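You operate a simulated robot arm through the tools that you are given. There is no shell and no other tool. Be economical: measure what you need, move in short steps, check, and stop when the job is done.

You are at the controls of a simulated two-armed robot. One attempt, no reset.

Task
Wipe up the spill on the top of the front bench with the blue cloth and put it back.

It is judged by the outcome, as a careful person would: the job done as asked, and still so three seconds after it is handed in. It fails if anything else is knocked over, pushed out of place, dropped, spilled or broken. Flat cloth is picked up by pressing the open fingertips on it (5 to 10 N) and closing them slowly along it; thin cloth reads only 2 to 8 mm in the jaws.

Robot
Two 7-joint arms with two-finger parallel grippers on one trunk, on a base that drives. Base frame: it is fixed to the floor where the robot stands at the start and does not move with it; the origin is under the middle of the robot, x ahead of it, y to its left, z up; the surface under the hand at the start is at about z = 760. Lengths are in mm, angles in degrees, forces in N, time in s.
The left shoulder is at the start at [50, 161, 1073], the right one opposite. With the tool pointing down near the work surface each hand reaches from about 220 to 680 mm from the robot's upright axis, wherever it stands, measured 20 degrees to its own side. Payload 3.43 kg a hand.
Tool frame (each hand has its own): the origin (TCP) lies between the finger pads and is the grasp point; the fingertips stand 30 mm ahead of it; z points along the fingers, y is the line along which they close. Largest opening 94 mm; finger width 28, thickness 10; the body of the gripper, 50 by 96 mm, starts 55 mm behind the TCP.
Orientation is told as [roll, pitch, yaw] about the base's x, y, z axes, in that order, counted from this pose: with the fingers straight down and closing along the base's y, the tool's x points along the base's -x, its y along +y and its z along -z.

Tools
- The arms move only by the tool play_rows. It takes "left_increments", "right_increments" or both (then of equal length, played together; a hand with none holds still); each is a list of rows, each a list of 6 numbers: the shift along the base's x, y, z in cm, then the turn, a rotation vector about the base's x, y, z in degrees. In form: [[tx, ty, tz, wx, wy, wz], ...]. A call has 1 to 20 rows; each row shifts and turns the commanded pose from where the row before left it. "left_fingers" and "right_fingers" are, for a hand that has rows, the finger opening in cm, from 0 to 9.4, set as the call begins (left out, the last holds). Rows are played at 5 a second. More than 50 mm and 8.6 degrees between two rows, or a gripper value outside its range, and nothing of the call is played. A pose out of reach is approached as far as the arm can. The call stops where the force on the tool passes 40 N (or 10 N more than at its start, if that is more) or the arm is blocked; 0.2 s more then pass. Each finger travels about 45 mm/s and halts on what it meets, pressing with about 40 N; the grip force reading is that of the motor and also rises with nothing between the fingers. The clock runs only during rows and for 0.2 s after the last one: add rows that do not move to give the fingers time. It gives the time, the measured TCP pose, the force on the tool (base axes), the opening and the grip force at its end, in the units of the frame above (readings bear some noise), with the torque about the TCP (base axes, N m) and any sound that the robot's microphone picked up.
- Cameras (640 x 400 px; columns grow to the right, rows downward): "scene" is now at [125.1, 22.6, 1223.2]; the picture's right is [0.25, -0.97, 0.00], its down [-0.47, -0.12, -0.87] and it looks along [0.85, 0.22, -0.49] (base axes); focal length 269 px, centre (320, 200). "left" rides on the left gripper at [76, -14, -102] in its tool frame; the picture's right is [0.18, 0.98, 0.00], its down [-0.75, 0.14, -0.64] and it looks along [-0.63, 0.12, 0.77] (tool axes); focal length 243 px, centre (320, 200). "right" rides on the right gripper at [76, 14, -102] in its tool frame; the picture's right is [-0.18, 0.98, 0.00], its down [-0.75, -0.14, -0.64] and it looks along [-0.63, -0.12, 0.77] (tool axes); focal length 243 px, centre (320, 200). There is no depth. A picture from a camera that has moved, and an enlarged one, comes with that camera's place and axes in the base frame and with its lens. The place of the scene camera against the robot may be out by one fixed shift of up to 18 mm in any direction.
- snapshot(camera): a new picture of that camera. The clock stands still meanwhile.
- move_column(by): slides the trunk up (or, below 0, down) by that many mm; the arms and the scene camera ride with it, the base frame stays. It gives what a move gives, with no picture.
- steer(legs): drives the robot by 1 to 6 legs, each [ahead, left, turn to the left] in mm, mm and degrees, along the robot's own axes; the way and the turn of a leg run together, so that a leg with both is an arc; at most 1500 mm and 180 degrees a leg. The arms and the cameras ride along, it lands a little off, and it stops where it bumps. It gives what a move gives.
- turn_head(pan, tilt): turns the head with the scene camera to pan (to the left, within 80 degrees either way) and tilt (down, from -29 to 69), counted from straight ahead of the robot. It gives what a move gives.
- enlarge(camera, box): a new picture of the part [left, top, right, bottom] of that camera's present view, enlarged. The clock stands still meanwhile.
- sign_off(): hands the job in; it is judged then, once.

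Work in short steps. Places have to be worked out from the pictures, the camera data and where the tool is seen: move nearer, look again, correct. Check each grasp and each placing, and mend what went wrong. You have 120 turns and 100 pictures in all, those below and enlarged ones among them. Open the grippers and draw the arms clear of the work before you hand the job in, unless the task says otherwise; then end with one line.

The tools are called after "Request:" by a JSON object that holds its "api" and its "payload". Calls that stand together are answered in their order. play_rows: Moves the arms, as the interface text tells. Its arguments: {"type":"object","properties":{"left_increments":{"type":"array","items":{"type":"array","items":{"type":"number"}}},"left_fingers":{"type":"number"},"right_increments":{"type":"array","items":{"type":"array","items":{"type":"number"}}},"right_fingers":{"type":"number"}},"required":[]} The other tools are called the same way: move_column (by) slides the trunk up or down; steer (legs) drives the base; turn_head (pan, tilt) turns the head that bears the scene camera; snapshot (camera) takes a picture; enlarge (camera, box) takes an enlarged picture of a part of a camera's view; sign_off () hands the job in.

At the start:

```text
clock: 0.0
left_eef_pos: [302.3, 172.3, 1070.5]
left_tcp_rot: [-0.1, 0.0, 0.0]
left_wrist_force: [0.2, 0.7, -0.6]
left_wrist_torque: [0.01, -0.04, -0.02]
left_finger_gap: 94.0
left_grasp_force: 0.0
right_eef_pos: [394.3, -110.2, 1064.5]
right_tcp_rot: [0.1, 0.0, 0.0]
right_wrist_force: [-0.2, 0.1, -0.1]
right_wrist_torque: [-0.03, 0.01, 0.0]
right_finger_gap: 93.7
right_grasp_force: 0.1
trunk travel left (down, up): [-100.0, 167.0]
robot x, y, heading: [0.1, -1.8, 0.3]
head pan, tilt: [14.3, 29.1]
```

scene: 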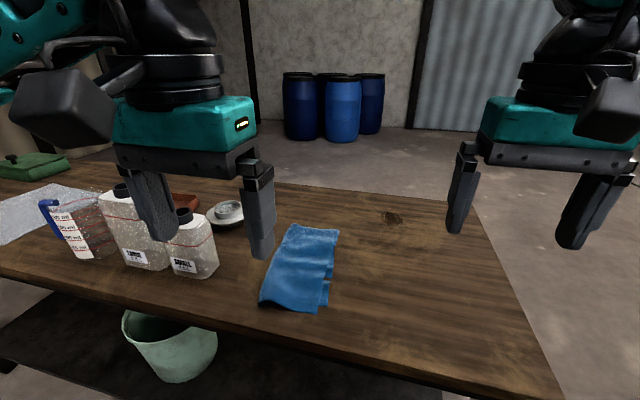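
right: 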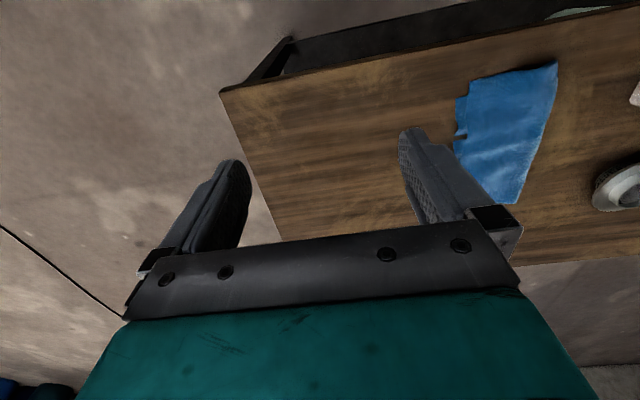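
left: 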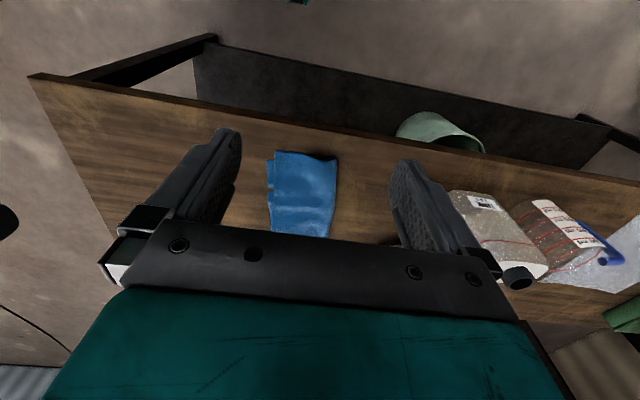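

The blue cloth lies on the bench ahead; I need to identify the spill, so I enlarge the two candidates (right of the cloth, and far left).

Request:
{"api": "enlarge", "payload": {"camera": "scene", "box": [240, 170, 560, 370]}}

Request:
{"api": "enlarge", "payload": {"camera": "scene", "box": [0, 130, 320, 330]}}

Request:
{"api": "turn_head", "payload": {"pan": 60, "tilt": 30}}

Request:
{"api": "snapshot", "payload": {"camera": "scene"}}

```text
2.00 times, centred on (400, 270) of scene
camera zoom: at [125.1, 22.6, 1223.2], right [0.25, -0.97, 0.0], down [-0.47, -0.12, -0.87], along [0.85, 0.22, -0.49], focal length 538 px, centre (160, 60)
```

zoom: 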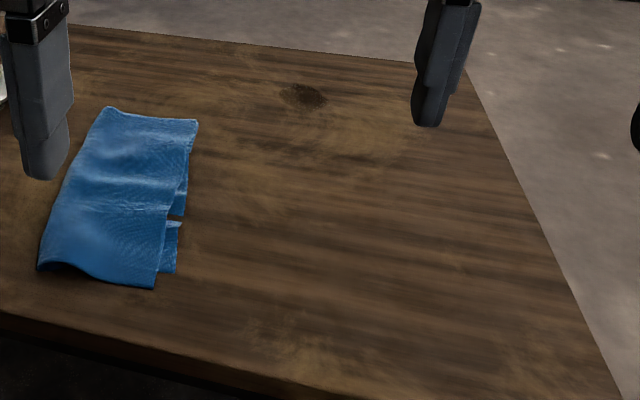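

```text
2.00 times, centred on (160, 230) of scene
camera zoom: at [125.1, 22.6, 1223.2], right [0.25, -0.97, 0.0], down [-0.47, -0.12, -0.87], along [0.85, 0.22, -0.49], focal length 538 px, centre (640, 140)
```

zoom: 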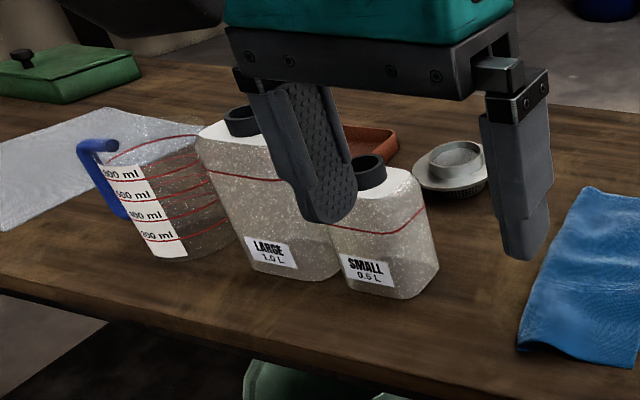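

```text
clock: 1.1
left_eef_pos: [302.0, 171.2, 1070.3]
left_tcp_rot: [0.0, 0.0, 0.1]
left_wrist_force: [-0.7, -0.1, 0.0]
left_wrist_torque: [0.01, -0.02, -0.02]
left_finger_gap: 94.0
left_grasp_force: 0.0
right_eef_pos: [395.7, -109.4, 1064.0]
right_tcp_rot: [0.0, 0.0, 0.1]
right_wrist_force: [-0.2, -0.2, -1.0]
right_wrist_torque: [-0.01, 0.01, 0.04]
right_finger_gap: 94.1
right_grasp_force: 0.1
trunk travel left (down, up): [-100.0, 167.0]
robot x, y, heading: [-4.9, 2.2, 0.1]
head pan, tilt: [60.0, 30.0]
```

```text
94 pictures are left
camera scene: at [82.4, 78.5, 1221.8], right [0.87, -0.5, 0.0], down [-0.25, -0.43, -0.87], along [0.43, 0.75, -0.5], focal length 269 px, centre (320, 200)
```

scene: 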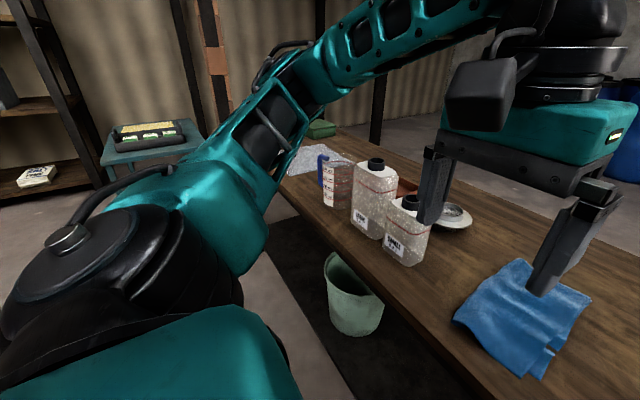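

No obvious spill except a small dark spot; I look closer at it and at the rest of the bench from another head angle.

Request:
{"api": "turn_head", "payload": {"pan": 0, "tilt": 35}}

Request:
{"api": "snapshot", "payload": {"camera": "scene"}}

Request:
{"api": "enlarge", "payload": {"camera": "scene", "box": [240, 120, 400, 220]}}

Request:
{"api": "enlarge", "payload": {"camera": "right", "box": [220, 0, 640, 260]}}

Request:
{"api": "enlarge", "payload": {"camera": "left", "box": [320, 100, 640, 300]}}

```text
clock: 2.4
left_eef_pos: [301.7, 171.7, 1070.1]
left_tcp_rot: [-0.1, 0.0, 0.2]
left_wrist_force: [0.2, 0.3, 0.0]
left_wrist_torque: [-0.01, 0.0, -0.01]
left_finger_gap: 93.7
left_grasp_force: 0.0
right_eef_pos: [394.9, -109.0, 1064.6]
right_tcp_rot: [0.0, 0.1, -0.1]
right_wrist_force: [0.4, 0.6, -0.7]
right_wrist_torque: [0.0, 0.01, 0.01]
right_finger_gap: 94.1
right_grasp_force: 0.0
trunk travel left (down, up): [-100.0, 167.0]
robot x, y, heading: [1.2, 1.0, 0.1]
head pan, tilt: [0.0, 35.0]
```

```text
93 pictures are left
camera scene: at [125.2, 0.3, 1214.0], right [0.0, -1.0, 0.0], down [-0.57, 0.0, -0.82], along [0.82, 0.0, -0.57], focal length 269 px, centre (320, 200)
```

scene: 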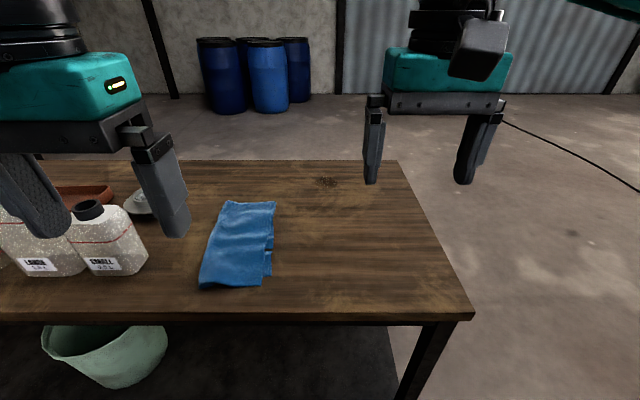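

```text
4.00 times, centred on (320, 170) of scene
camera zoom: at [125.2, 0.3, 1214.0], right [0.0, -1.0, 0.0], down [-0.57, 0.0, -0.82], along [0.82, 0.0, -0.57], focal length 1075 px, centre (320, 320)
```

zoom: 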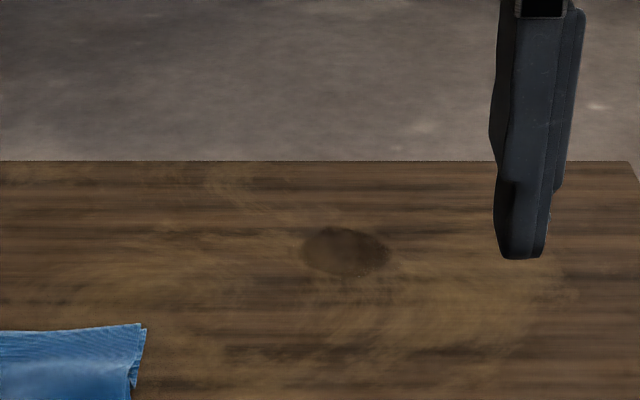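

```text
1.52 times, centred on (430, 130) of right
camera zoom: at [319.9, -95.3, 1165.9], right [0.18, 0.98, 0.0], down [0.75, -0.14, 0.64], along [0.63, -0.12, -0.77], focal length 370 px, centre (152, 307)
```

zoom: 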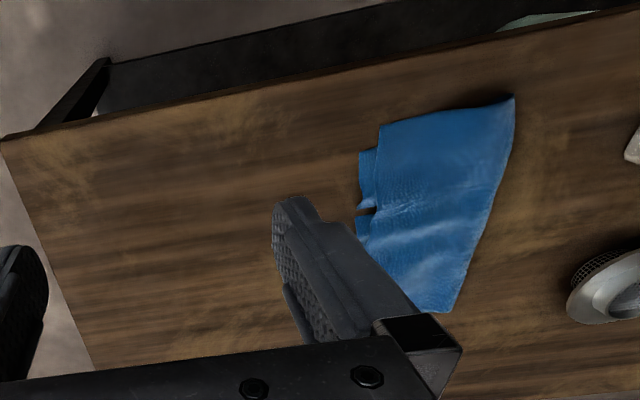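

```text
2.00 times, centred on (480, 200) of left
camera zoom: at [223.8, 158.0, 1172.6], right [-0.19, 0.98, 0.0], down [0.75, 0.14, 0.64], along [0.63, 0.12, -0.77], focal length 485 px, centre (0, 200)
```

zoom: 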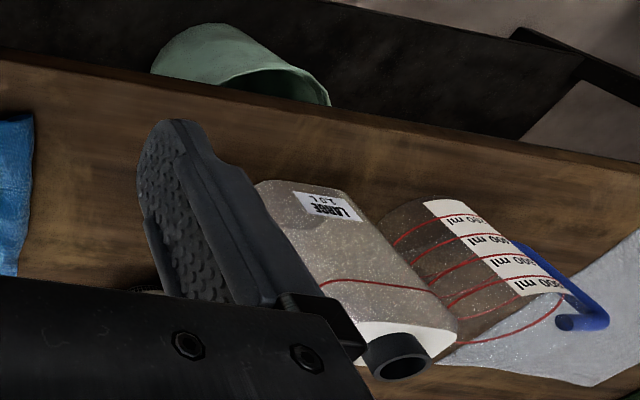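

The dark oval at about x 878, y −20 looks like the puddle (about 75 mm). It's beyond reach from here, so I check how much room there is ahead of the base.

Request:
{"api": "turn_head", "payload": {"pan": 0, "tilt": 69}}

Request:
{"api": "snapshot", "payload": {"camera": "scene"}}

```text
clock: 3.4
left_eef_pos: [300.9, 172.6, 1069.7]
left_tcp_rot: [-0.1, -0.1, 0.1]
left_wrist_force: [-1.1, 0.0, 0.4]
left_wrist_torque: [0.01, -0.01, 0.0]
left_finger_gap: 94.1
left_grasp_force: 0.1
right_eef_pos: [394.8, -108.3, 1065.1]
right_tcp_rot: [0.0, 0.1, 0.0]
right_wrist_force: [-1.1, 0.1, -0.6]
right_wrist_torque: [0.01, 0.0, 0.01]
right_finger_gap: 94.1
right_grasp_force: 0.1
trunk travel left (down, up): [-100.0, 167.0]
robot x, y, heading: [0.4, 1.1, -0.1]
head pan, tilt: [0.0, 68.8]
```

```text
89 pictures are left
camera scene: at [93.1, 0.2, 1170.3], right [0.0, -1.0, 0.0], down [-0.93, 0.0, -0.36], along [0.36, 0.0, -0.93], focal length 269 px, centre (320, 200)
```

scene: 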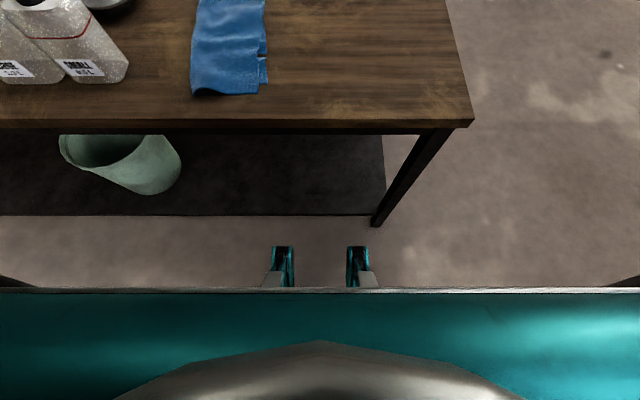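

The base has only ~100 mm free ahead, so I'll pick the cloth here with the left hand near its front edge (cloth ≈ x 470–763, y 100–290), then drive around to the bench's right end to reach the spill. First I bring the left hand above the near part of the cloth.

Request:
{"api": "play_rows", "payload": {"left_increments": [[3, 0, -3.1, 0, 0, 0], [3, 0, -3.1, 0, 0, 0], [3, 0, -3.1, 0, 0, 0], [3, 0, -3.1, 0, 0, 0], [3, 0, -3.1, 0, 0, 0], [3, 0, -3.1, 0, 0, 0], [3, 0, -3.1, 0, 0, 0], [0, 0, 0, 0, 0, 0]], "left_fingers": 7}}

Request:
{"api": "turn_head", "payload": {"pan": 10, "tilt": 50}}

Request:
{"api": "snapshot", "payload": {"camera": "scene"}}

Request:
{"api": "snapshot", "payload": {"camera": "left"}}

```text
clock: 5.2
left_eef_pos: [510.3, 172.1, 852.5]
left_tcp_rot: [-0.1, 0.0, 0.1]
left_wrist_force: [-0.5, -0.5, -0.8]
left_wrist_torque: [0.02, 0.02, 0.0]
left_finger_gap: 70.0
left_grasp_force: 0.1
right_eef_pos: [395.2, -109.6, 1064.3]
right_tcp_rot: [0.0, 0.0, 0.0]
right_wrist_force: [-0.1, -0.5, 0.0]
right_wrist_torque: [0.01, 0.01, -0.02]
right_finger_gap: 94.1
right_grasp_force: 0.1
trunk travel left (down, up): [-100.0, 167.0]
robot x, y, heading: [-2.4, -0.7, 0.0]
head pan, tilt: [0.0, 68.8]
```

```text
clock: 6.0
left_eef_pos: [509.4, 171.2, 854.6]
left_tcp_rot: [-0.1, 0.0, 0.2]
left_wrist_force: [-0.3, -0.3, -0.3]
left_wrist_torque: [0.01, -0.01, -0.01]
left_finger_gap: 70.0
left_grasp_force: 0.0
right_eef_pos: [395.0, -108.7, 1065.6]
right_tcp_rot: [-0.1, 0.0, 0.0]
right_wrist_force: [-0.5, -0.6, 1.3]
right_wrist_torque: [0.0, 0.02, -0.03]
right_finger_gap: 93.7
right_grasp_force: 0.2
trunk travel left (down, up): [-100.0, 167.0]
robot x, y, heading: [2.7, 2.6, -0.2]
head pan, tilt: [10.0, 50.0]
```

```text
88 pictures are left
camera scene: at [112.9, 13.5, 1192.2], right [0.17, -0.98, 0.0], down [-0.75, -0.13, -0.64], along [0.63, 0.11, -0.77], focal length 269 px, centre (320, 200)
```

scene: 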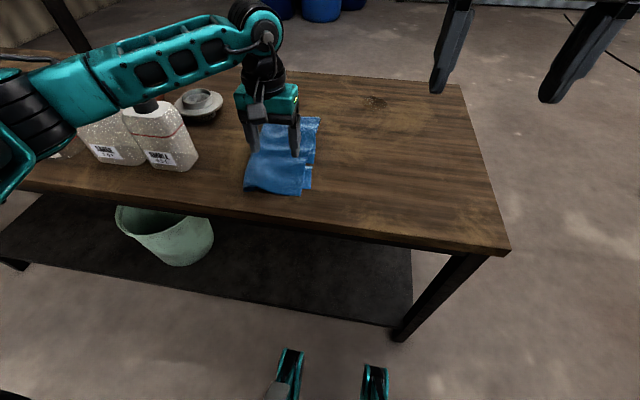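

```text
87 pictures are left
camera left: at [432.5, 157.5, 955.9], right [-0.19, 0.98, 0.0], down [0.75, 0.14, 0.64], along [0.63, 0.12, -0.77], focal length 243 px, centre (320, 200)
```

left: 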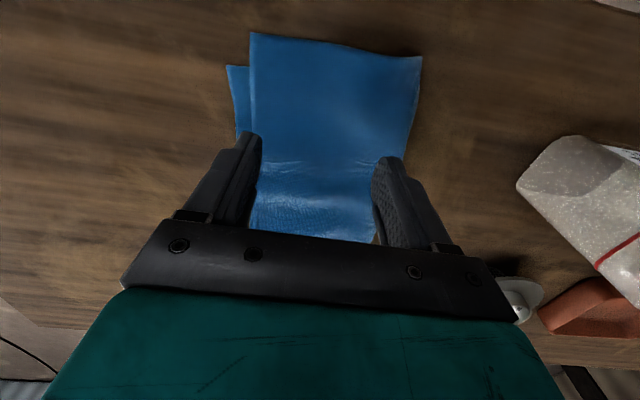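

The cloth's near edge is at x≈455, y 117–233; the TCP at (510,172) is well centred. I descend towards contact (expected TCP z≈792).

Request:
{"api": "play_rows", "payload": {"left_increments": [[-0.5, 0.3, -2, 0, 0, 0], [-0.5, 0.2, -2, 0, 0, 0], [0, 0, -1, 0, 0, 0], [0, 0, -0.5, 0, 0, 0], [0, 0, 0, 0, 0, 0]], "left_fingers": 6}}

```text
clock: 7.2
left_eef_pos: [501.5, 175.8, 799.7]
left_tcp_rot: [-0.1, -0.1, 0.2]
left_wrist_force: [-0.2, 0.6, 0.5]
left_wrist_torque: [0.03, 0.02, 0.0]
left_finger_gap: 59.9
left_grasp_force: 0.1
right_eef_pos: [394.9, -109.8, 1064.6]
right_tcp_rot: [0.0, 0.1, 0.0]
right_wrist_force: [0.3, -0.1, -0.2]
right_wrist_torque: [0.01, -0.02, -0.04]
right_finger_gap: 94.0
right_grasp_force: 0.0
trunk travel left (down, up): [-100.0, 167.0]
robot x, y, heading: [2.7, -1.0, -0.1]
head pan, tilt: [10.0, 50.0]
```

No contact yet; creeping down in small steps.

Request:
{"api": "play_rows", "payload": {"left_increments": [[0, 0, -0.3, 0, 0, 0], [0, 0, -0.3, 0, 0, 0], [0, 0, 0, 0, 0, 0]]}}

```text
clock: 8.0
left_eef_pos: [501.4, 177.0, 793.8]
left_tcp_rot: [0.0, 0.0, 0.1]
left_wrist_force: [-0.7, -0.8, 1.7]
left_wrist_torque: [-0.01, -0.03, -0.02]
left_finger_gap: 59.8
left_grasp_force: 0.1
right_eef_pos: [395.5, -110.1, 1065.2]
right_tcp_rot: [0.0, 0.0, 0.0]
right_wrist_force: [0.4, -1.1, 0.6]
right_wrist_torque: [-0.01, 0.0, -0.01]
right_finger_gap: 94.1
right_grasp_force: 0.1
trunk travel left (down, up): [-100.0, 167.0]
robot x, y, heading: [-3.9, 2.2, 0.1]
head pan, tilt: [10.0, 50.0]
```

Contact just starting (1.7 N); a little further.

Request:
{"api": "play_rows", "payload": {"left_increments": [[0, 0, -0.2, 0, 0, 0], [0, 0, -0.1, 0, 0, 0], [0, 0, 0, 0, 0, 0]]}}

```text
clock: 8.8
left_eef_pos: [501.2, 178.2, 792.8]
left_tcp_rot: [-0.1, -0.3, 0.0]
left_wrist_force: [-2.2, 3.2, 20.4]
left_wrist_torque: [-0.06, 0.23, -0.05]
left_finger_gap: 59.9
left_grasp_force: 0.0
right_eef_pos: [393.4, -109.5, 1065.2]
right_tcp_rot: [0.0, -0.1, -0.1]
right_wrist_force: [0.9, 0.6, 0.1]
right_wrist_torque: [-0.04, -0.02, 0.0]
right_finger_gap: 94.1
right_grasp_force: 0.1
trunk travel left (down, up): [-100.0, 167.0]
robot x, y, heading: [-1.4, -1.0, -0.1]
head pan, tilt: [10.0, 50.0]
```

20 N is too much; I ease up ~1.2 mm and start closing slowly.

Request:
{"api": "play_rows", "payload": {"left_increments": [[0, 0, 0, 0, 0, 0], [0, 0, 0.12, 0, 0, 0], [0, 0, 0, 0, 0, 0]]}}

Request:
{"api": "play_rows", "payload": {"left_increments": [[0, 0, 0, 0, 0, 0], [0, 0, 0, 0, 0, 0]], "left_fingers": 4.8}}

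```text
clock: 9.6
left_eef_pos: [501.2, 177.2, 793.2]
left_tcp_rot: [-0.1, -0.1, 0.1]
left_wrist_force: [0.8, 3.1, 21.4]
left_wrist_torque: [-0.12, 0.11, -0.03]
left_finger_gap: 59.9
left_grasp_force: 0.0
right_eef_pos: [393.4, -110.2, 1064.9]
right_tcp_rot: [0.0, 0.0, 0.0]
right_wrist_force: [-0.2, -0.2, -0.5]
right_wrist_torque: [-0.02, 0.03, -0.01]
right_finger_gap: 94.1
right_grasp_force: 0.0
trunk travel left (down, up): [-100.0, 167.0]
robot x, y, heading: [-1.6, 0.2, -0.2]
head pan, tilt: [10.0, 50.0]
```

```text
clock: 10.2
left_eef_pos: [500.8, 175.7, 791.0]
left_tcp_rot: [-0.1, -0.2, 0.0]
left_wrist_force: [-0.1, -1.6, 21.0]
left_wrist_torque: [-0.14, 0.13, 0.05]
left_finger_gap: 47.0
left_grasp_force: 0.0
right_eef_pos: [393.3, -109.3, 1065.6]
right_tcp_rot: [0.0, -0.2, -0.1]
right_wrist_force: [-0.1, -0.5, 0.3]
right_wrist_torque: [0.01, 0.02, -0.01]
right_finger_gap: 94.1
right_grasp_force: 0.1
trunk travel left (down, up): [-100.0, 167.0]
robot x, y, heading: [1.8, -1.9, 0.1]
head pan, tilt: [10.0, 50.0]
```

Still 21 N; lifting a further 1.5 mm.

Request:
{"api": "play_rows", "payload": {"left_increments": [[0, 0, 0.15, 0, 0, 0], [0, 0, 0, 0, 0, 0]]}}

```text
clock: 10.8
left_eef_pos: [501.1, 176.7, 792.2]
left_tcp_rot: [-0.1, -0.1, 0.1]
left_wrist_force: [1.4, -3.3, 14.0]
left_wrist_torque: [-0.24, 0.03, 0.04]
left_finger_gap: 47.9
left_grasp_force: 0.1
right_eef_pos: [395.4, -109.9, 1064.3]
right_tcp_rot: [0.1, -0.1, -0.1]
right_wrist_force: [-0.2, -0.1, -0.1]
right_wrist_torque: [0.03, -0.01, 0.02]
right_finger_gap: 94.1
right_grasp_force: 0.1
trunk travel left (down, up): [-100.0, 167.0]
robot x, y, heading: [2.3, -0.8, 0.2]
head pan, tilt: [10.0, 50.0]
```

Close to the range; a bit up again and close in stages.

Request:
{"api": "play_rows", "payload": {"left_increments": [[0, 0, 0.07, 0, 0, 0], [0, 0, 0, 0, 0, 0]], "left_fingers": 3.8}}

Request:
{"api": "play_rows", "payload": {"left_increments": [[0, 0, 0, 0, 0, 0], [0, 0, 0, 0, 0, 0]], "left_fingers": 2.8}}

Request:
{"api": "snapshot", "payload": {"camera": "left"}}

```text
clock: 11.4
left_eef_pos: [499.6, 177.1, 792.1]
left_tcp_rot: [0.0, 0.1, 0.0]
left_wrist_force: [0.2, 0.0, 8.6]
left_wrist_torque: [-0.14, 0.09, 0.03]
left_finger_gap: 37.8
left_grasp_force: 0.0
right_eef_pos: [394.2, -110.5, 1064.9]
right_tcp_rot: [0.0, 0.0, -0.1]
right_wrist_force: [1.0, -0.2, 0.0]
right_wrist_torque: [0.03, 0.02, 0.03]
right_finger_gap: 94.1
right_grasp_force: 0.1
trunk travel left (down, up): [-100.0, 167.0]
robot x, y, heading: [-1.5, 1.4, -0.1]
head pan, tilt: [10.0, 50.0]
```

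```text
clock: 12.0
left_eef_pos: [501.0, 178.4, 791.8]
left_tcp_rot: [0.0, 0.0, 0.2]
left_wrist_force: [-1.6, -0.3, 4.7]
left_wrist_torque: [-0.04, 0.03, 0.02]
left_finger_gap: 28.0
left_grasp_force: 0.5
right_eef_pos: [394.8, -109.3, 1064.7]
right_tcp_rot: [0.1, 0.0, 0.0]
right_wrist_force: [-0.4, 0.5, 0.2]
right_wrist_torque: [0.01, -0.01, -0.02]
right_finger_gap: 94.2
right_grasp_force: 0.0
trunk travel left (down, up): [-100.0, 167.0]
robot x, y, heading: [-0.4, 1.6, 0.0]
head pan, tilt: [10.0, 50.0]
```

```text
86 pictures are left
camera left: at [423.3, 163.0, 894.9], right [-0.19, 0.98, 0.0], down [0.75, 0.14, 0.64], along [0.63, 0.12, -0.77], focal length 243 px, centre (320, 200)
```

left: 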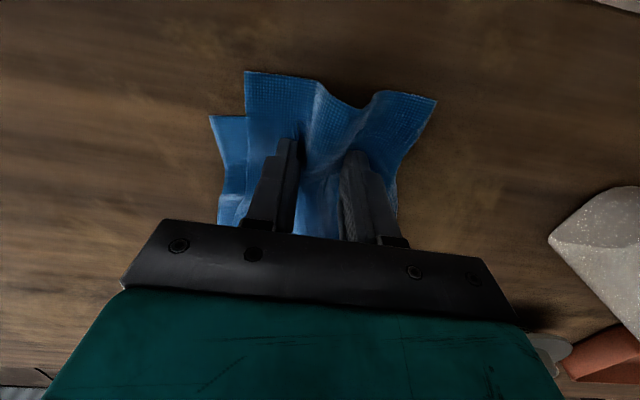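

The cloth is gathering nicely between the fingers. I keep closing with slight pressure.

Request:
{"api": "play_rows", "payload": {"left_increments": [[0, 0, -0.03, 0, 0, 0], [0, 0, 0, 0, 0, 0]], "left_fingers": 1.6}}

Request:
{"api": "play_rows", "payload": {"left_increments": [[0, 0, 0, 0, 0, 0], [0, 0, 0, 0, 0, 0], [0, 0, 0, 0, 0, 0]], "left_fingers": 0}}

Request:
{"api": "snapshot", "payload": {"camera": "left"}}

```text
clock: 12.6
left_eef_pos: [502.0, 177.3, 792.1]
left_tcp_rot: [0.0, 0.0, 0.1]
left_wrist_force: [-0.2, -0.3, 3.7]
left_wrist_torque: [0.01, 0.03, 0.0]
left_finger_gap: 15.7
left_grasp_force: 0.0
right_eef_pos: [395.1, -109.7, 1064.8]
right_tcp_rot: [-0.1, 0.0, 0.0]
right_wrist_force: [-0.5, -0.4, -0.3]
right_wrist_torque: [-0.01, 0.0, 0.02]
right_finger_gap: 94.3
right_grasp_force: 0.0
trunk travel left (down, up): [-100.0, 167.0]
robot x, y, heading: [0.1, 2.1, 0.2]
head pan, tilt: [10.0, 50.0]
```

```text
clock: 13.4
left_eef_pos: [501.4, 177.7, 793.4]
left_tcp_rot: [-0.1, 0.0, 0.0]
left_wrist_force: [-0.8, 0.6, 3.3]
left_wrist_torque: [-0.02, 0.05, -0.04]
left_finger_gap: 3.7
left_grasp_force: 37.3
right_eef_pos: [393.4, -108.5, 1064.0]
right_tcp_rot: [0.0, 0.0, 0.0]
right_wrist_force: [-0.4, -0.3, 0.0]
right_wrist_torque: [0.0, -0.04, -0.02]
right_finger_gap: 93.8
right_grasp_force: 0.1
trunk travel left (down, up): [-100.0, 167.0]
robot x, y, heading: [0.5, -1.7, -0.2]
head pan, tilt: [10.0, 50.0]
```

```text
85 pictures are left
camera left: at [423.4, 163.2, 894.9], right [-0.19, 0.98, 0.0], down [0.75, 0.14, 0.64], along [0.63, 0.12, -0.77], focal length 243 px, centre (320, 200)
```

left: 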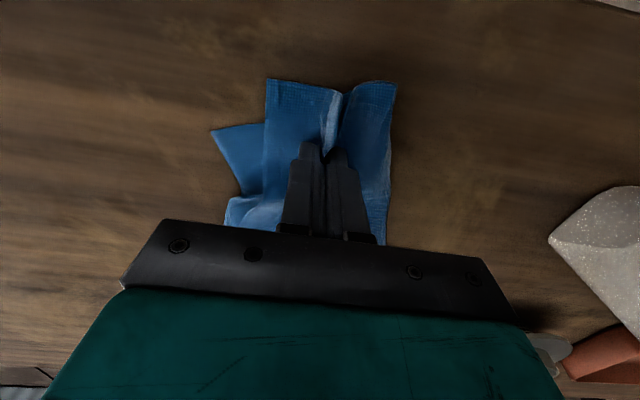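

Gap 3.7 mm with 37 N – cloth gripped. Lifting.

Request:
{"api": "play_rows", "payload": {"left_increments": [[0, 0, 2, 0, 0, 0], [0, 0, 3, 0, 0, 0], [0, 0, 4, 0, 0, 0], [0, 0, 4, 0, 0, 0], [0, 0, 4, 0, 0, 0], [0, 0, 4, 0, 0, 0], [0, 0, 4, 0, 0, 0], [0, 0, 4, 0, 0, 0], [0, 0, 0, 0, 0, 0]]}}

Request:
{"api": "snapshot", "payload": {"camera": "scene"}}

```text
clock: 15.4
left_eef_pos: [501.6, 177.4, 1082.8]
left_tcp_rot: [-0.1, 0.0, 0.1]
left_wrist_force: [0.1, 0.1, -1.1]
left_wrist_torque: [-0.02, 0.02, 0.01]
left_finger_gap: 3.4
left_grasp_force: 37.9
right_eef_pos: [394.8, -108.6, 1064.4]
right_tcp_rot: [0.0, 0.0, 0.1]
right_wrist_force: [0.5, -0.2, -0.6]
right_wrist_torque: [-0.02, -0.01, 0.06]
right_finger_gap: 94.3
right_grasp_force: 0.0
trunk travel left (down, up): [-100.0, 167.0]
robot x, y, heading: [2.4, 3.7, 0.2]
head pan, tilt: [10.0, 50.0]
```

```text
84 pictures are left
camera scene: at [113.0, 13.6, 1192.2], right [0.17, -0.98, 0.0], down [-0.75, -0.13, -0.64], along [0.63, 0.11, -0.77], focal length 269 px, centre (320, 200)
```

scene: 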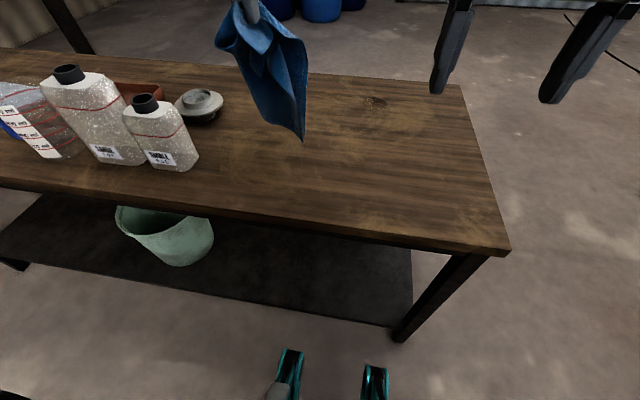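

The cloth hangs whole from the left hand. Quick look at the remaining bench surface from pan 35 to confirm the only spill is the dark spot.

Request:
{"api": "turn_head", "payload": {"pan": 35, "tilt": 35}}

Request:
{"api": "snapshot", "payload": {"camera": "scene"}}

Request:
{"api": "turn_head", "payload": {"pan": -60, "tilt": 35}}

Request:
{"api": "snapshot", "payload": {"camera": "scene"}}

```text
clock: 16.3
left_eef_pos: [501.2, 176.5, 1082.1]
left_tcp_rot: [-0.1, 0.0, 0.1]
left_wrist_force: [0.3, 0.7, -0.2]
left_wrist_torque: [-0.01, 0.03, -0.05]
left_finger_gap: 3.7
left_grasp_force: 38.3
right_eef_pos: [395.4, -108.5, 1064.1]
right_tcp_rot: [0.0, 0.0, 0.1]
right_wrist_force: [-0.1, -0.1, -0.2]
right_wrist_torque: [-0.02, -0.02, 0.0]
right_finger_gap: 94.0
right_grasp_force: 0.1
trunk travel left (down, up): [-100.0, 167.0]
robot x, y, heading: [4.9, -5.1, -0.1]
head pan, tilt: [35.0, 35.0]
```

```text
83 pictures are left
camera scene: at [109.3, 50.7, 1213.9], right [0.57, -0.82, 0.0], down [-0.47, -0.33, -0.82], along [0.67, 0.47, -0.57], focal length 269 px, centre (320, 200)
```

scene: 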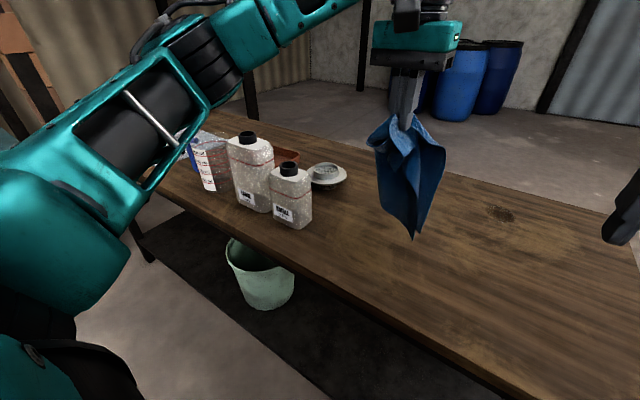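

```text
clock: 18.0
left_eef_pos: [500.4, 177.0, 1082.0]
left_tcp_rot: [-0.1, 0.0, 0.1]
left_wrist_force: [-0.6, 0.0, -0.8]
left_wrist_torque: [-0.03, 0.0, 0.0]
left_finger_gap: 3.7
left_grasp_force: 37.7
right_eef_pos: [395.4, -108.7, 1063.9]
right_tcp_rot: [0.0, -0.1, -0.1]
right_wrist_force: [-0.1, 0.4, 0.5]
right_wrist_torque: [0.0, 0.02, -0.04]
right_finger_gap: 94.0
right_grasp_force: 0.0
trunk travel left (down, up): [-100.0, 167.0]
robot x, y, heading: [-1.3, -3.0, 0.1]
head pan, tilt: [-60.0, 35.0]
```

```text
82 pictures are left
camera scene: at [81.2, -76.0, 1214.0], right [-0.87, -0.5, 0.0], down [-0.29, 0.5, -0.82], along [0.41, -0.71, -0.57], focal length 269 px, centre (320, 200)
```

scene: 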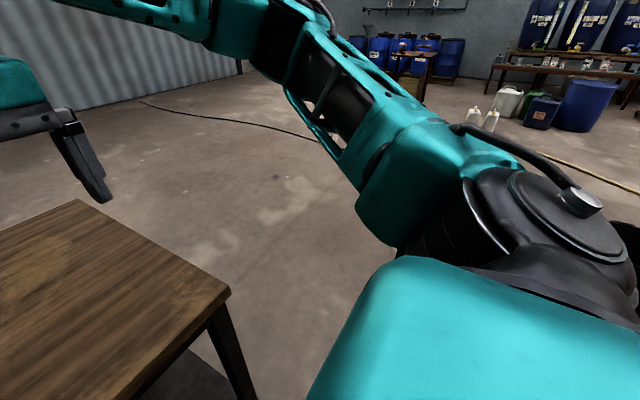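

The dark spot is the only spill candidate, and the floor to the right is clear. I drive: right 1000, turn left 90°, then right (i.e. +x) 1000, ending beside the bench's right end at about (1000, −1000).

Request:
{"api": "steer", "payload": {"legs": [[0, -1000, 0], [0, 0, 90], [0, -1000, 0]]}}

Request:
{"api": "turn_head", "payload": {"pan": 0, "tilt": 45}}

Request:
{"api": "snapshot", "payload": {"camera": "scene"}}

```text
clock: 39.6
left_eef_pos: [825.3, -486.4, 1081.8]
left_tcp_rot: [-0.1, 0.0, 90.2]
left_wrist_force: [0.5, 0.3, -0.1]
left_wrist_torque: [0.0, -0.01, -0.08]
left_finger_gap: 3.4
left_grasp_force: 37.9
right_eef_pos: [1110.8, -591.9, 1064.2]
right_tcp_rot: [0.1, 0.0, 90.2]
right_wrist_force: [0.4, -0.5, -1.0]
right_wrist_torque: [0.03, 0.04, 0.01]
right_finger_gap: 94.0
right_grasp_force: 0.2
trunk travel left (down, up): [-100.0, 167.0]
robot x, y, heading: [1002.4, -987.3, 90.0]
head pan, tilt: [-60.0, 35.0]
```

```text
clock: 41.0
left_eef_pos: [824.6, -487.0, 1083.3]
left_tcp_rot: [-0.1, 0.0, 90.2]
left_wrist_force: [-0.6, 0.2, -0.4]
left_wrist_torque: [-0.01, -0.05, -0.09]
left_finger_gap: 3.6
left_grasp_force: 37.9
right_eef_pos: [1111.4, -590.3, 1064.3]
right_tcp_rot: [0.0, 0.0, 90.1]
right_wrist_force: [-0.4, 0.1, 0.3]
right_wrist_torque: [-0.03, 0.04, -0.02]
right_finger_gap: 94.0
right_grasp_force: 0.0
trunk travel left (down, up): [-100.0, 167.0]
robot x, y, heading: [1000.4, -983.1, 90.1]
head pan, tilt: [0.0, 45.0]
```

```text
81 pictures are left
camera scene: at [999.9, -865.6, 1199.2], right [1.0, 0.0, 0.0], down [0.0, -0.71, -0.71], along [0.0, 0.71, -0.71], focal length 269 px, centre (320, 200)
```

scene: 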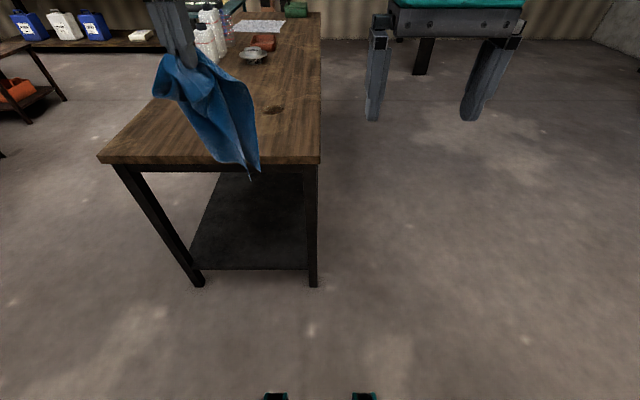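

The spot now appears at about (840–875, −20..20). I drive 350 ahead toward the bench end and look again.

Request:
{"api": "steer", "payload": {"legs": [[350, 0, 0]]}}

Request:
{"api": "turn_head", "payload": {"pan": 0, "tilt": 55}}

Request:
{"api": "snapshot", "payload": {"camera": "scene"}}

Request:
{"api": "snapshot", "payload": {"camera": "left"}}

```text
clock: 43.2
left_eef_pos: [823.8, -136.5, 1081.5]
left_tcp_rot: [-0.1, 0.0, 90.2]
left_wrist_force: [0.2, 0.2, -0.1]
left_wrist_torque: [0.0, -0.02, -0.02]
left_finger_gap: 3.6
left_grasp_force: 38.2
right_eef_pos: [1110.6, -243.5, 1064.8]
right_tcp_rot: [0.0, -0.1, 90.0]
right_wrist_force: [-0.2, -0.3, 0.1]
right_wrist_torque: [0.01, -0.01, -0.05]
right_finger_gap: 94.2
right_grasp_force: 0.2
trunk travel left (down, up): [-100.0, 167.0]
robot x, y, heading: [1002.2, -637.5, 90.0]
head pan, tilt: [0.0, 45.0]
```

```text
clock: 43.9
left_eef_pos: [823.8, -137.1, 1081.6]
left_tcp_rot: [-0.1, 0.0, 90.1]
left_wrist_force: [-0.4, -0.1, -0.4]
left_wrist_torque: [0.01, -0.02, -0.06]
left_finger_gap: 3.3
left_grasp_force: 38.1
right_eef_pos: [1110.4, -242.9, 1065.2]
right_tcp_rot: [0.0, 0.1, 90.1]
right_wrist_force: [-0.5, -0.1, -0.7]
right_wrist_torque: [-0.01, 0.0, 0.03]
right_finger_gap: 94.0
right_grasp_force: 0.0
trunk travel left (down, up): [-100.0, 167.0]
robot x, y, heading: [1000.5, -639.2, 89.9]
head pan, tilt: [0.0, 55.0]
```

```text
80 pictures are left
camera scene: at [999.0, -525.7, 1185.8], right [1.0, 0.0, 0.0], down [0.0, -0.82, -0.57], along [0.0, 0.57, -0.82], focal length 269 px, centre (320, 200)
```

scene: 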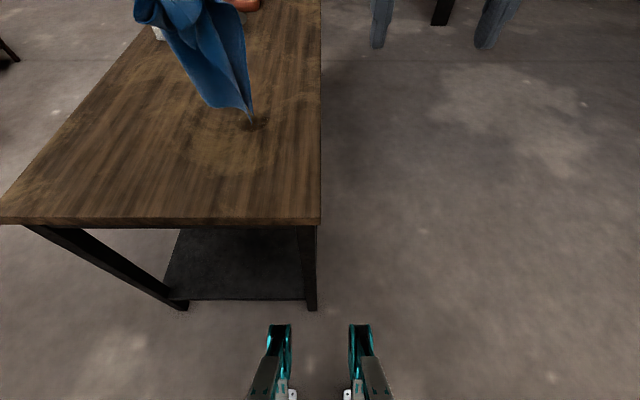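

```text
79 pictures are left
camera left: at [836.6, -213.5, 1184.8], right [-0.98, -0.19, 0.0], down [-0.15, 0.75, 0.64], along [-0.12, 0.63, -0.77], focal length 243 px, centre (320, 200)
```

left: 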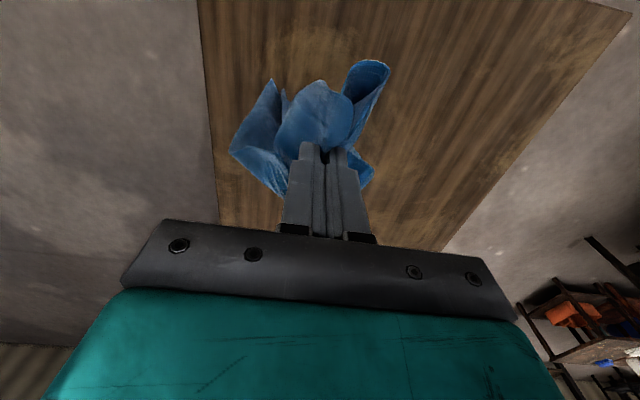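

The spot is around (845, −5); caster-to-leg room is ~70 mm. I'll drive 40 mm more and enlarge the spot.

Request:
{"api": "steer", "payload": {"legs": [[40, 0, 0]]}}

Request:
{"api": "play_rows", "payload": {"left_increments": [[-4, 0, 0, 0, 0, 0], [-4, 0, 0, 0, 0, 0], [-4, 0, 0, 0, 0, 0], [-4, 0, 0, 0, 0, 0], [0, 0, 0, 0, 0, 0]]}}

Request:
{"api": "enlarge", "payload": {"camera": "scene", "box": [140, 50, 340, 175]}}

```text
clock: 44.8
left_eef_pos: [822.7, -97.4, 1082.6]
left_tcp_rot: [-0.1, 0.0, 90.2]
left_wrist_force: [-0.6, 0.8, -1.0]
left_wrist_torque: [-0.02, -0.02, -0.06]
left_finger_gap: 3.6
left_grasp_force: 38.0
right_eef_pos: [1110.9, -202.9, 1063.0]
right_tcp_rot: [0.0, 0.0, 90.2]
right_wrist_force: [0.0, -0.1, -0.8]
right_wrist_torque: [0.0, 0.0, 0.0]
right_finger_gap: 94.0
right_grasp_force: 0.1
trunk travel left (down, up): [-100.0, 167.0]
robot x, y, heading: [1002.2, -597.7, 90.0]
head pan, tilt: [0.0, 55.0]
```

```text
clock: 46.0
left_eef_pos: [662.8, -98.3, 1082.7]
left_tcp_rot: [-0.2, -0.1, 90.2]
left_wrist_force: [-0.4, -0.5, 0.1]
left_wrist_torque: [-0.01, 0.02, 0.0]
left_finger_gap: 3.6
left_grasp_force: 38.2
right_eef_pos: [1110.3, -203.4, 1064.4]
right_tcp_rot: [-0.1, 0.0, 90.1]
right_wrist_force: [-0.6, 0.0, -0.5]
right_wrist_torque: [-0.04, -0.03, -0.01]
right_finger_gap: 93.9
right_grasp_force: 0.0
trunk travel left (down, up): [-100.0, 167.0]
robot x, y, heading: [1001.3, -597.4, 90.0]
head pan, tilt: [0.0, 55.0]
```

```text
3.20 times, centred on (240, 112) of scene
camera zoom: at [999.0, -485.6, 1185.7], right [1.0, 0.0, 0.0], down [0.0, -0.82, -0.57], along [0.0, 0.57, -0.82], focal length 860 px, centre (576, 480)
```

zoom: 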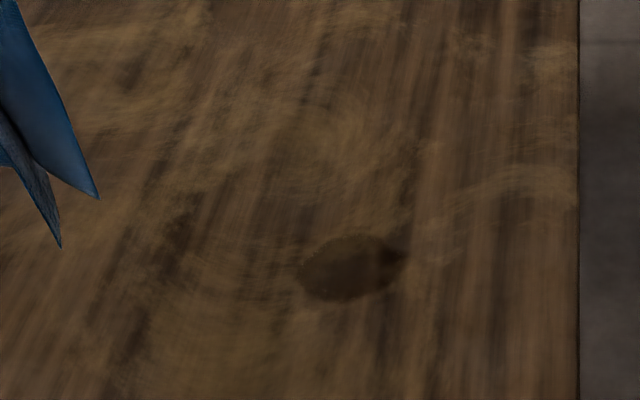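

It's clearly a puddle, ~75 mm wide at about (835, −4). I bring the cloth over it and lower part way.

Request:
{"api": "play_rows", "payload": {"left_increments": [[3.44, 1.9, 0, 0, 0, 0], [3.44, 1.9, 0, 0, 0, 0], [3.44, 1.9, 0, 0, 0, 0], [3.44, 1.9, 0, 0, 0, 0], [3.44, 1.9, 0, 0, 0, 0], [0, 0, -4, 0, 0, 0], [0, 0, -4, 0, 0, 0], [0, 0, -4, 0, 0, 0], [0, 0, -4, 0, 0, 0], [0, 0, -4, 0, 0, 0], [0, 0, 0, 0, 0, 0]]}}

Request:
{"api": "snapshot", "payload": {"camera": "scene"}}

```text
clock: 48.4
left_eef_pos: [835.8, -2.9, 883.0]
left_tcp_rot: [-0.2, 0.0, 90.1]
left_wrist_force: [0.2, -0.4, 0.2]
left_wrist_torque: [-0.04, -0.02, -0.09]
left_finger_gap: 3.7
left_grasp_force: 38.1
right_eef_pos: [1110.5, -203.2, 1064.0]
right_tcp_rot: [0.0, 0.1, 90.1]
right_wrist_force: [-0.2, 0.6, 0.1]
right_wrist_torque: [0.0, -0.02, -0.01]
right_finger_gap: 94.1
right_grasp_force: 0.0
trunk travel left (down, up): [-100.0, 167.0]
robot x, y, heading: [1001.0, -597.1, 90.2]
head pan, tilt: [0.0, 55.0]
```

```text
77 pictures are left
camera scene: at [999.0, -485.6, 1185.7], right [1.0, 0.0, 0.0], down [0.0, -0.82, -0.57], along [0.0, 0.57, -0.82], focal length 269 px, centre (320, 200)
```

scene: 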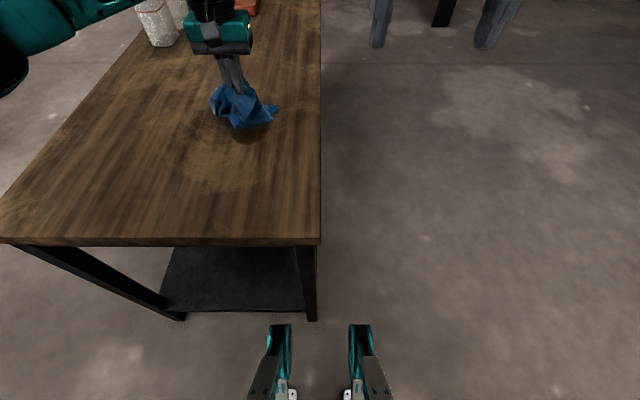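

Cloth is over the puddle. I lower it towards the surface.

Request:
{"api": "play_rows", "payload": {"left_increments": [[0, 0, -3, 0, 0, 0], [0, 0, -3, 0, 0, 0], [0, 0, -1, 0, 0, 0], [0, 0, -0.6, 0, 0, 0], [0, 0, -0.4, 0, 0, 0], [0, 0, -0.2, 0, 0, 0], [0, 0, 0, 0, 0, 0]]}}

```text
clock: 50.0
left_eef_pos: [835.6, -2.1, 801.8]
left_tcp_rot: [-0.1, 0.0, 90.1]
left_wrist_force: [1.3, -1.5, 8.0]
left_wrist_torque: [-0.06, -0.02, -0.03]
left_finger_gap: 3.4
left_grasp_force: 38.4
right_eef_pos: [1110.5, -203.7, 1065.3]
right_tcp_rot: [0.0, -0.2, 90.1]
right_wrist_force: [-0.4, 1.0, -0.1]
right_wrist_torque: [0.04, -0.01, -0.01]
right_finger_gap: 93.8
right_grasp_force: 0.0
trunk travel left (down, up): [-100.0, 167.0]
robot x, y, heading: [1003.1, -598.4, 90.2]
head pan, tilt: [0.0, 55.0]
```

8 N through the cloth. Now rub in a zigzag over ±45 mm, watching force.

Request:
{"api": "play_rows", "payload": {"left_increments": [[-2, -2, 0, 0, 0, 0], [-2, -2, 0, 0, 0, 0], [0, 3, 0, 0, 0, 0], [0, 3, 0, 0, 0, 0], [0, 2.5, 0, 0, 0, 0], [2, 0, 0, 0, 0, 0], [0, -3, 0, 0, 0, 0], [0, -3, 0, 0, 0, 0], [0, -2.5, 0, 0, 0, 0], [2, 0, 0, 0, 0, 0], [0, 3, 0, 0, 0, 0], [0, 3, 0, 0, 0, 0], [0, 2.5, 0, 0, 0, 0], [2, 0, 0, 0, 0, 0], [0, -3, 0, 0, 0, 0], [0, -3, 0, 0, 0, 0], [0, -2.5, 0, 0, 0, 0], [2, 0, 0, 0, 0, 0], [0, 3, 0, 0, 0, 0], [0, 3, 0, 0, 0, 0]]}}

Request:
{"api": "snapshot", "payload": {"camera": "scene"}}

```text
clock: 54.2
left_eef_pos: [880.4, 14.1, 802.6]
left_tcp_rot: [-0.1, 0.0, 90.1]
left_wrist_force: [0.1, -0.6, -0.5]
left_wrist_torque: [-0.04, -0.02, -0.01]
left_finger_gap: 3.8
left_grasp_force: 37.8
left hand out of reach, approached as far as the arm can: row 14
right_eef_pos: [1110.2, -202.7, 1064.7]
right_tcp_rot: [0.0, -0.1, 90.1]
right_wrist_force: [0.8, -0.1, -0.7]
right_wrist_torque: [-0.03, -0.03, 0.03]
right_finger_gap: 94.2
right_grasp_force: 0.0
trunk travel left (down, up): [-100.0, 167.0]
robot x, y, heading: [1004.0, -597.7, 90.0]
head pan, tilt: [0.0, 55.0]
```

```text
76 pictures are left
camera scene: at [999.3, -485.5, 1185.7], right [1.0, 0.0, 0.0], down [0.0, -0.82, -0.57], along [0.0, 0.57, -0.82], focal length 269 px, centre (320, 200)
```

scene: 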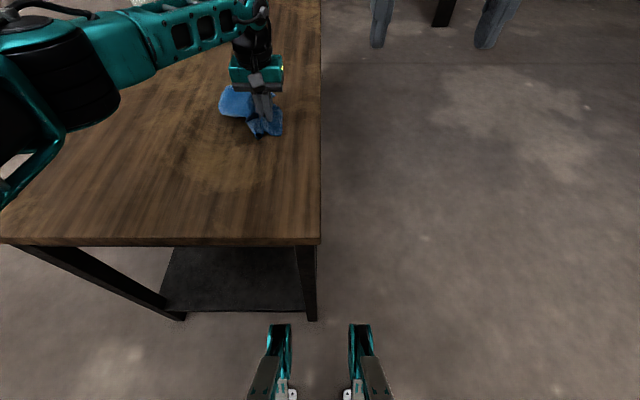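

Fingertips now run light; I press down until a few newtons.

Request:
{"api": "play_rows", "payload": {"left_increments": [[-1, -1, -0.4, 0, 0, 0], [-1, 0, -0.3, 0, 0, 0], [0, 0, 0, 0, 0, 0]]}}

```text
clock: 55.0
left_eef_pos: [859.8, 4.4, 795.7]
left_tcp_rot: [-0.1, -0.2, 90.0]
left_wrist_force: [1.7, 0.1, 6.5]
left_wrist_torque: [0.1, -0.1, -0.07]
left_finger_gap: 3.7
left_grasp_force: 38.5
right_eef_pos: [1111.0, -202.6, 1065.4]
right_tcp_rot: [0.0, -0.1, 90.1]
right_wrist_force: [0.1, 0.8, 0.2]
right_wrist_torque: [0.02, 0.01, -0.01]
right_finger_gap: 93.8
right_grasp_force: 0.1
trunk travel left (down, up): [-100.0, 167.0]
robot x, y, heading: [1003.6, -599.7, 90.2]
head pan, tilt: [0.0, 55.0]
```

6.5 N. Second set of strokes across x 795–880, y −50…+35.

Request:
{"api": "play_rows", "payload": {"left_increments": [[1, 3, 0, 0, 0, 0], [1, -3, 0, 0, 0, 0], [0, -3, 0, 0, 0, 0], [-1.5, -2, 0, 0, 0, 0], [0, 4, 0, 0, 0, 0], [0, 4, 0, 0, 0, 0], [-1.5, 0, 0, 0, 0, 0], [0, -4, 0, 0, 0, 0], [0, -4, 0, 0, 0, 0], [-1.5, 0, 0, 0, 0, 0], [0, 4, 0, 0, 0, 0], [0, 4, 0, 0, 0, 0], [-1.5, 0, 0, 0, 0, 0], [0, -4, 0, 0, 0, 0], [0, -4, 0, 0, 0, 0], [-1.5, 0, 0, 0, 0, 0], [0, 4, 0, 0, 0, 0], [0, 4, 0, 0, 0, 0]]}}

Request:
{"api": "play_rows", "payload": {"left_increments": [[-3, 0, 2, 0, 0, 0], [-3, 0, 4, 0, 0, 0], [-3, 0, 4, 0, 0, 0], [-3, 0, 4, 0, 0, 0], [-3, 0, 4, 0, 0, 0], [-3, 0, 4, 0, 0, 0], [0, 0, 4, 0, 0, 0], [0, 0, 0, 0, 0, 0]]}}

Request:
{"api": "enlarge", "payload": {"camera": "scene", "box": [140, 50, 340, 175]}}

```text
clock: 58.8
left_eef_pos: [806.9, 33.6, 795.3]
left_tcp_rot: [-0.1, -0.1, 89.8]
left_wrist_force: [2.8, 0.1, 8.5]
left_wrist_torque: [0.11, -0.08, -0.06]
left_finger_gap: 3.7
left_grasp_force: 37.7
right_eef_pos: [1112.0, -203.5, 1063.0]
right_tcp_rot: [0.1, -0.1, 90.0]
right_wrist_force: [0.1, -0.3, 0.8]
right_wrist_torque: [0.01, 0.01, -0.01]
right_finger_gap: 93.9
right_grasp_force: 0.2
trunk travel left (down, up): [-100.0, 167.0]
robot x, y, heading: [1003.0, -596.2, 90.0]
head pan, tilt: [0.0, 55.0]
```

```text
clock: 60.6
left_eef_pos: [627.4, -2.3, 972.0]
left_tcp_rot: [-0.2, -0.2, 91.4]
left_wrist_force: [0.3, -0.2, -0.9]
left_wrist_torque: [-0.02, 0.03, -0.03]
left_finger_gap: 3.6
left_grasp_force: 38.2
left hand out of reach, approached as far as the arm can: row 4, 5, 6, 7
right_eef_pos: [1109.8, -203.5, 1064.1]
right_tcp_rot: [0.0, 0.1, 90.1]
right_wrist_force: [0.4, 0.4, -0.4]
right_wrist_torque: [-0.02, -0.02, -0.04]
right_finger_gap: 93.9
right_grasp_force: 0.1
trunk travel left (down, up): [-100.0, 167.0]
robot x, y, heading: [1001.7, -600.0, 90.1]
head pan, tilt: [0.0, 55.0]
```

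```text
3.20 times, centred on (240, 112) of scene
camera zoom: at [998.9, -485.6, 1185.8], right [1.0, 0.0, 0.0], down [0.0, -0.82, -0.57], along [0.0, 0.57, -0.82], focal length 860 px, centre (576, 480)
```

zoom: 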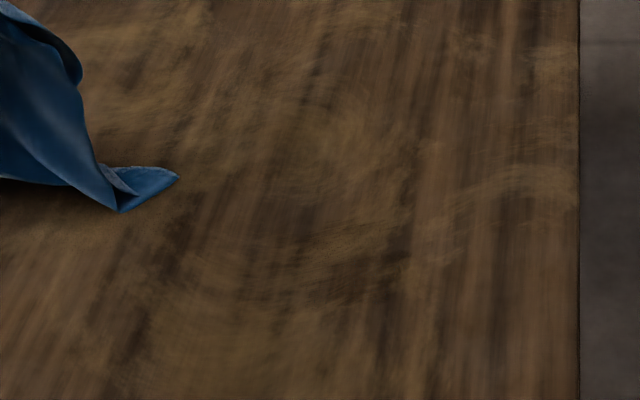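

The puddle looks gone; a tight zoom to verify no residue, and that nothing smeared.

Request:
{"api": "enlarge", "payload": {"camera": "scene", "box": [210, 100, 290, 150]}}

Request:
{"api": "snapshot", "payload": {"camera": "scene"}}

```text
8.00 times, centred on (250, 125) of scene
camera zoom: at [998.9, -485.6, 1185.8], right [1.0, 0.0, 0.0], down [0.0, -0.82, -0.57], along [0.0, 0.57, -0.82], focal length 2150 px, centre (880, 800)
```

zoom: 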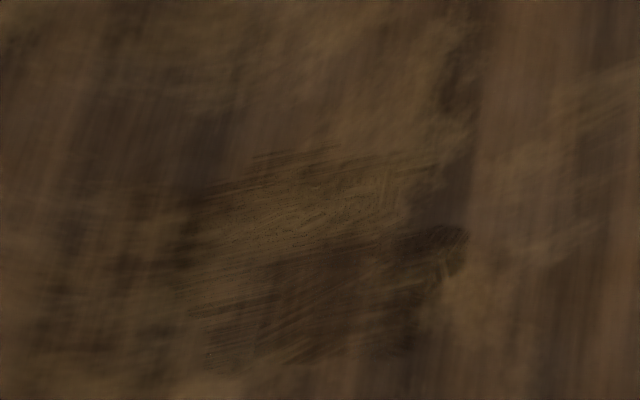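

```text
73 pictures are left
camera scene: at [998.9, -485.6, 1185.8], right [1.0, 0.0, 0.0], down [0.0, -0.82, -0.57], along [0.0, 0.57, -0.82], focal length 269 px, centre (320, 200)
```

scene: 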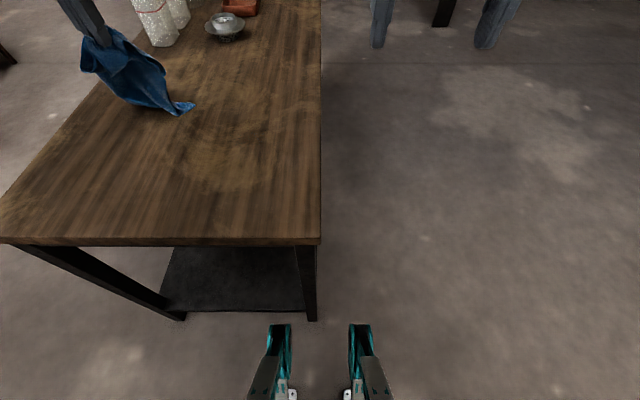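

Upper half is clean but streaks remain on the near side (about x 815–875, y −45…+5). I go back for a denser second wipe, shifted to lower y.

Request:
{"api": "play_rows", "payload": {"left_increments": [[3.5, -1, 1, 0, 0, 0], [3.5, -1, 1, 0, 0, 0], [3.5, -1, 1, 0, 0, 0], [3.5, -1, 0, 0, 0, 0], [3.5, 0, 0, 0, 0, 0], [3.5, 0, 0, 0, 0, 0], [0, 0, 0, 0, 0, 0]]}}

```text
clock: 62.2
left_eef_pos: [837.0, -43.3, 1002.0]
left_tcp_rot: [0.1, -0.1, 90.3]
left_wrist_force: [-0.8, 0.0, -0.9]
left_wrist_torque: [-0.01, -0.01, -0.06]
left_finger_gap: 3.5
left_grasp_force: 38.4
right_eef_pos: [1111.2, -202.0, 1065.0]
right_tcp_rot: [0.0, 0.0, 90.1]
right_wrist_force: [-0.7, 1.0, -0.5]
right_wrist_torque: [-0.06, -0.01, 0.01]
right_finger_gap: 94.0
right_grasp_force: 0.1
trunk travel left (down, up): [-100.0, 167.0]
robot x, y, heading: [1001.1, -598.4, 90.0]
head pan, tilt: [0.0, 55.0]
```

Now lower onto the residue.

Request:
{"api": "play_rows", "payload": {"left_increments": [[0, 0.5, -4, 0, 0, 0], [0, 0.5, -4, 0, 0, 0], [0, 0.5, -4, 0, 0, 0], [0, 0, -4, 0, 0, 0], [0, 0, -3, 0, 0, 0], [0, 0, -0.6, 0, 0, 0], [0, 0, -0.4, 0, 0, 0], [0, 0, 0, 0, 0, 0]]}}

```text
clock: 64.0
left_eef_pos: [837.9, -26.9, 803.8]
left_tcp_rot: [-0.2, -0.3, 90.2]
left_wrist_force: [1.2, -1.2, 18.0]
left_wrist_torque: [-0.2, -0.33, 0.02]
left_finger_gap: 3.7
left_grasp_force: 38.1
right_eef_pos: [1110.5, -204.4, 1066.0]
right_tcp_rot: [-0.1, -0.1, 90.1]
right_wrist_force: [-0.8, 0.3, 0.7]
right_wrist_torque: [-0.04, -0.02, -0.03]
right_finger_gap: 93.7
right_grasp_force: 0.1
trunk travel left (down, up): [-100.0, 167.0]
robot x, y, heading: [1000.9, -595.9, 90.1]
head pan, tilt: [0.0, 55.0]
```

Firm (18 N) through a thicker wad; I ease 1 mm and rub with x-strokes, stepping in y from −70 to +20.

Request:
{"api": "play_rows", "payload": {"left_increments": [[2, -2, 0.1, 0, 0, 0], [2, -2, 0, 0, 0, 0], [-4.5, 0, 0, 0, 0, 0], [-4.5, 0, 0, 0, 0, 0], [0, 1.2, 0, 0, 0, 0], [4.5, 0, 0, 0, 0, 0], [4.5, 0, -0.1, 0, 0, 0], [0, 1.2, 0, 0, 0, 0], [-4.5, 0, 0, 0, 0, 0], [-4.5, 0, -0.1, 0, 0, 0], [0, 1.2, 0, 0, 0, 0], [4.5, 0, 0, 0, 0, 0], [4.5, 0, -0.1, 0, 0, 0], [0, 1.2, 0, 0, 0, 0], [-4.5, 0, 0, 0, 0, 0], [-4.5, 0, 0, 0, 0, 0]]}}

```text
clock: 67.4
left_eef_pos: [786.1, -20.9, 798.7]
left_tcp_rot: [0.0, 0.0, 90.3]
left_wrist_force: [-0.4, -0.7, 0.3]
left_wrist_torque: [0.02, 0.01, -0.01]
left_finger_gap: 3.6
left_grasp_force: 38.4
right_eef_pos: [1109.5, -203.7, 1064.5]
right_tcp_rot: [0.0, 0.1, 90.1]
right_wrist_force: [-0.1, 0.9, 0.0]
right_wrist_torque: [-0.01, 0.0, 0.02]
right_finger_gap: 94.2
right_grasp_force: 0.0
trunk travel left (down, up): [-100.0, 167.0]
robot x, y, heading: [1002.2, -598.6, 89.9]
head pan, tilt: [0.0, 55.0]
```

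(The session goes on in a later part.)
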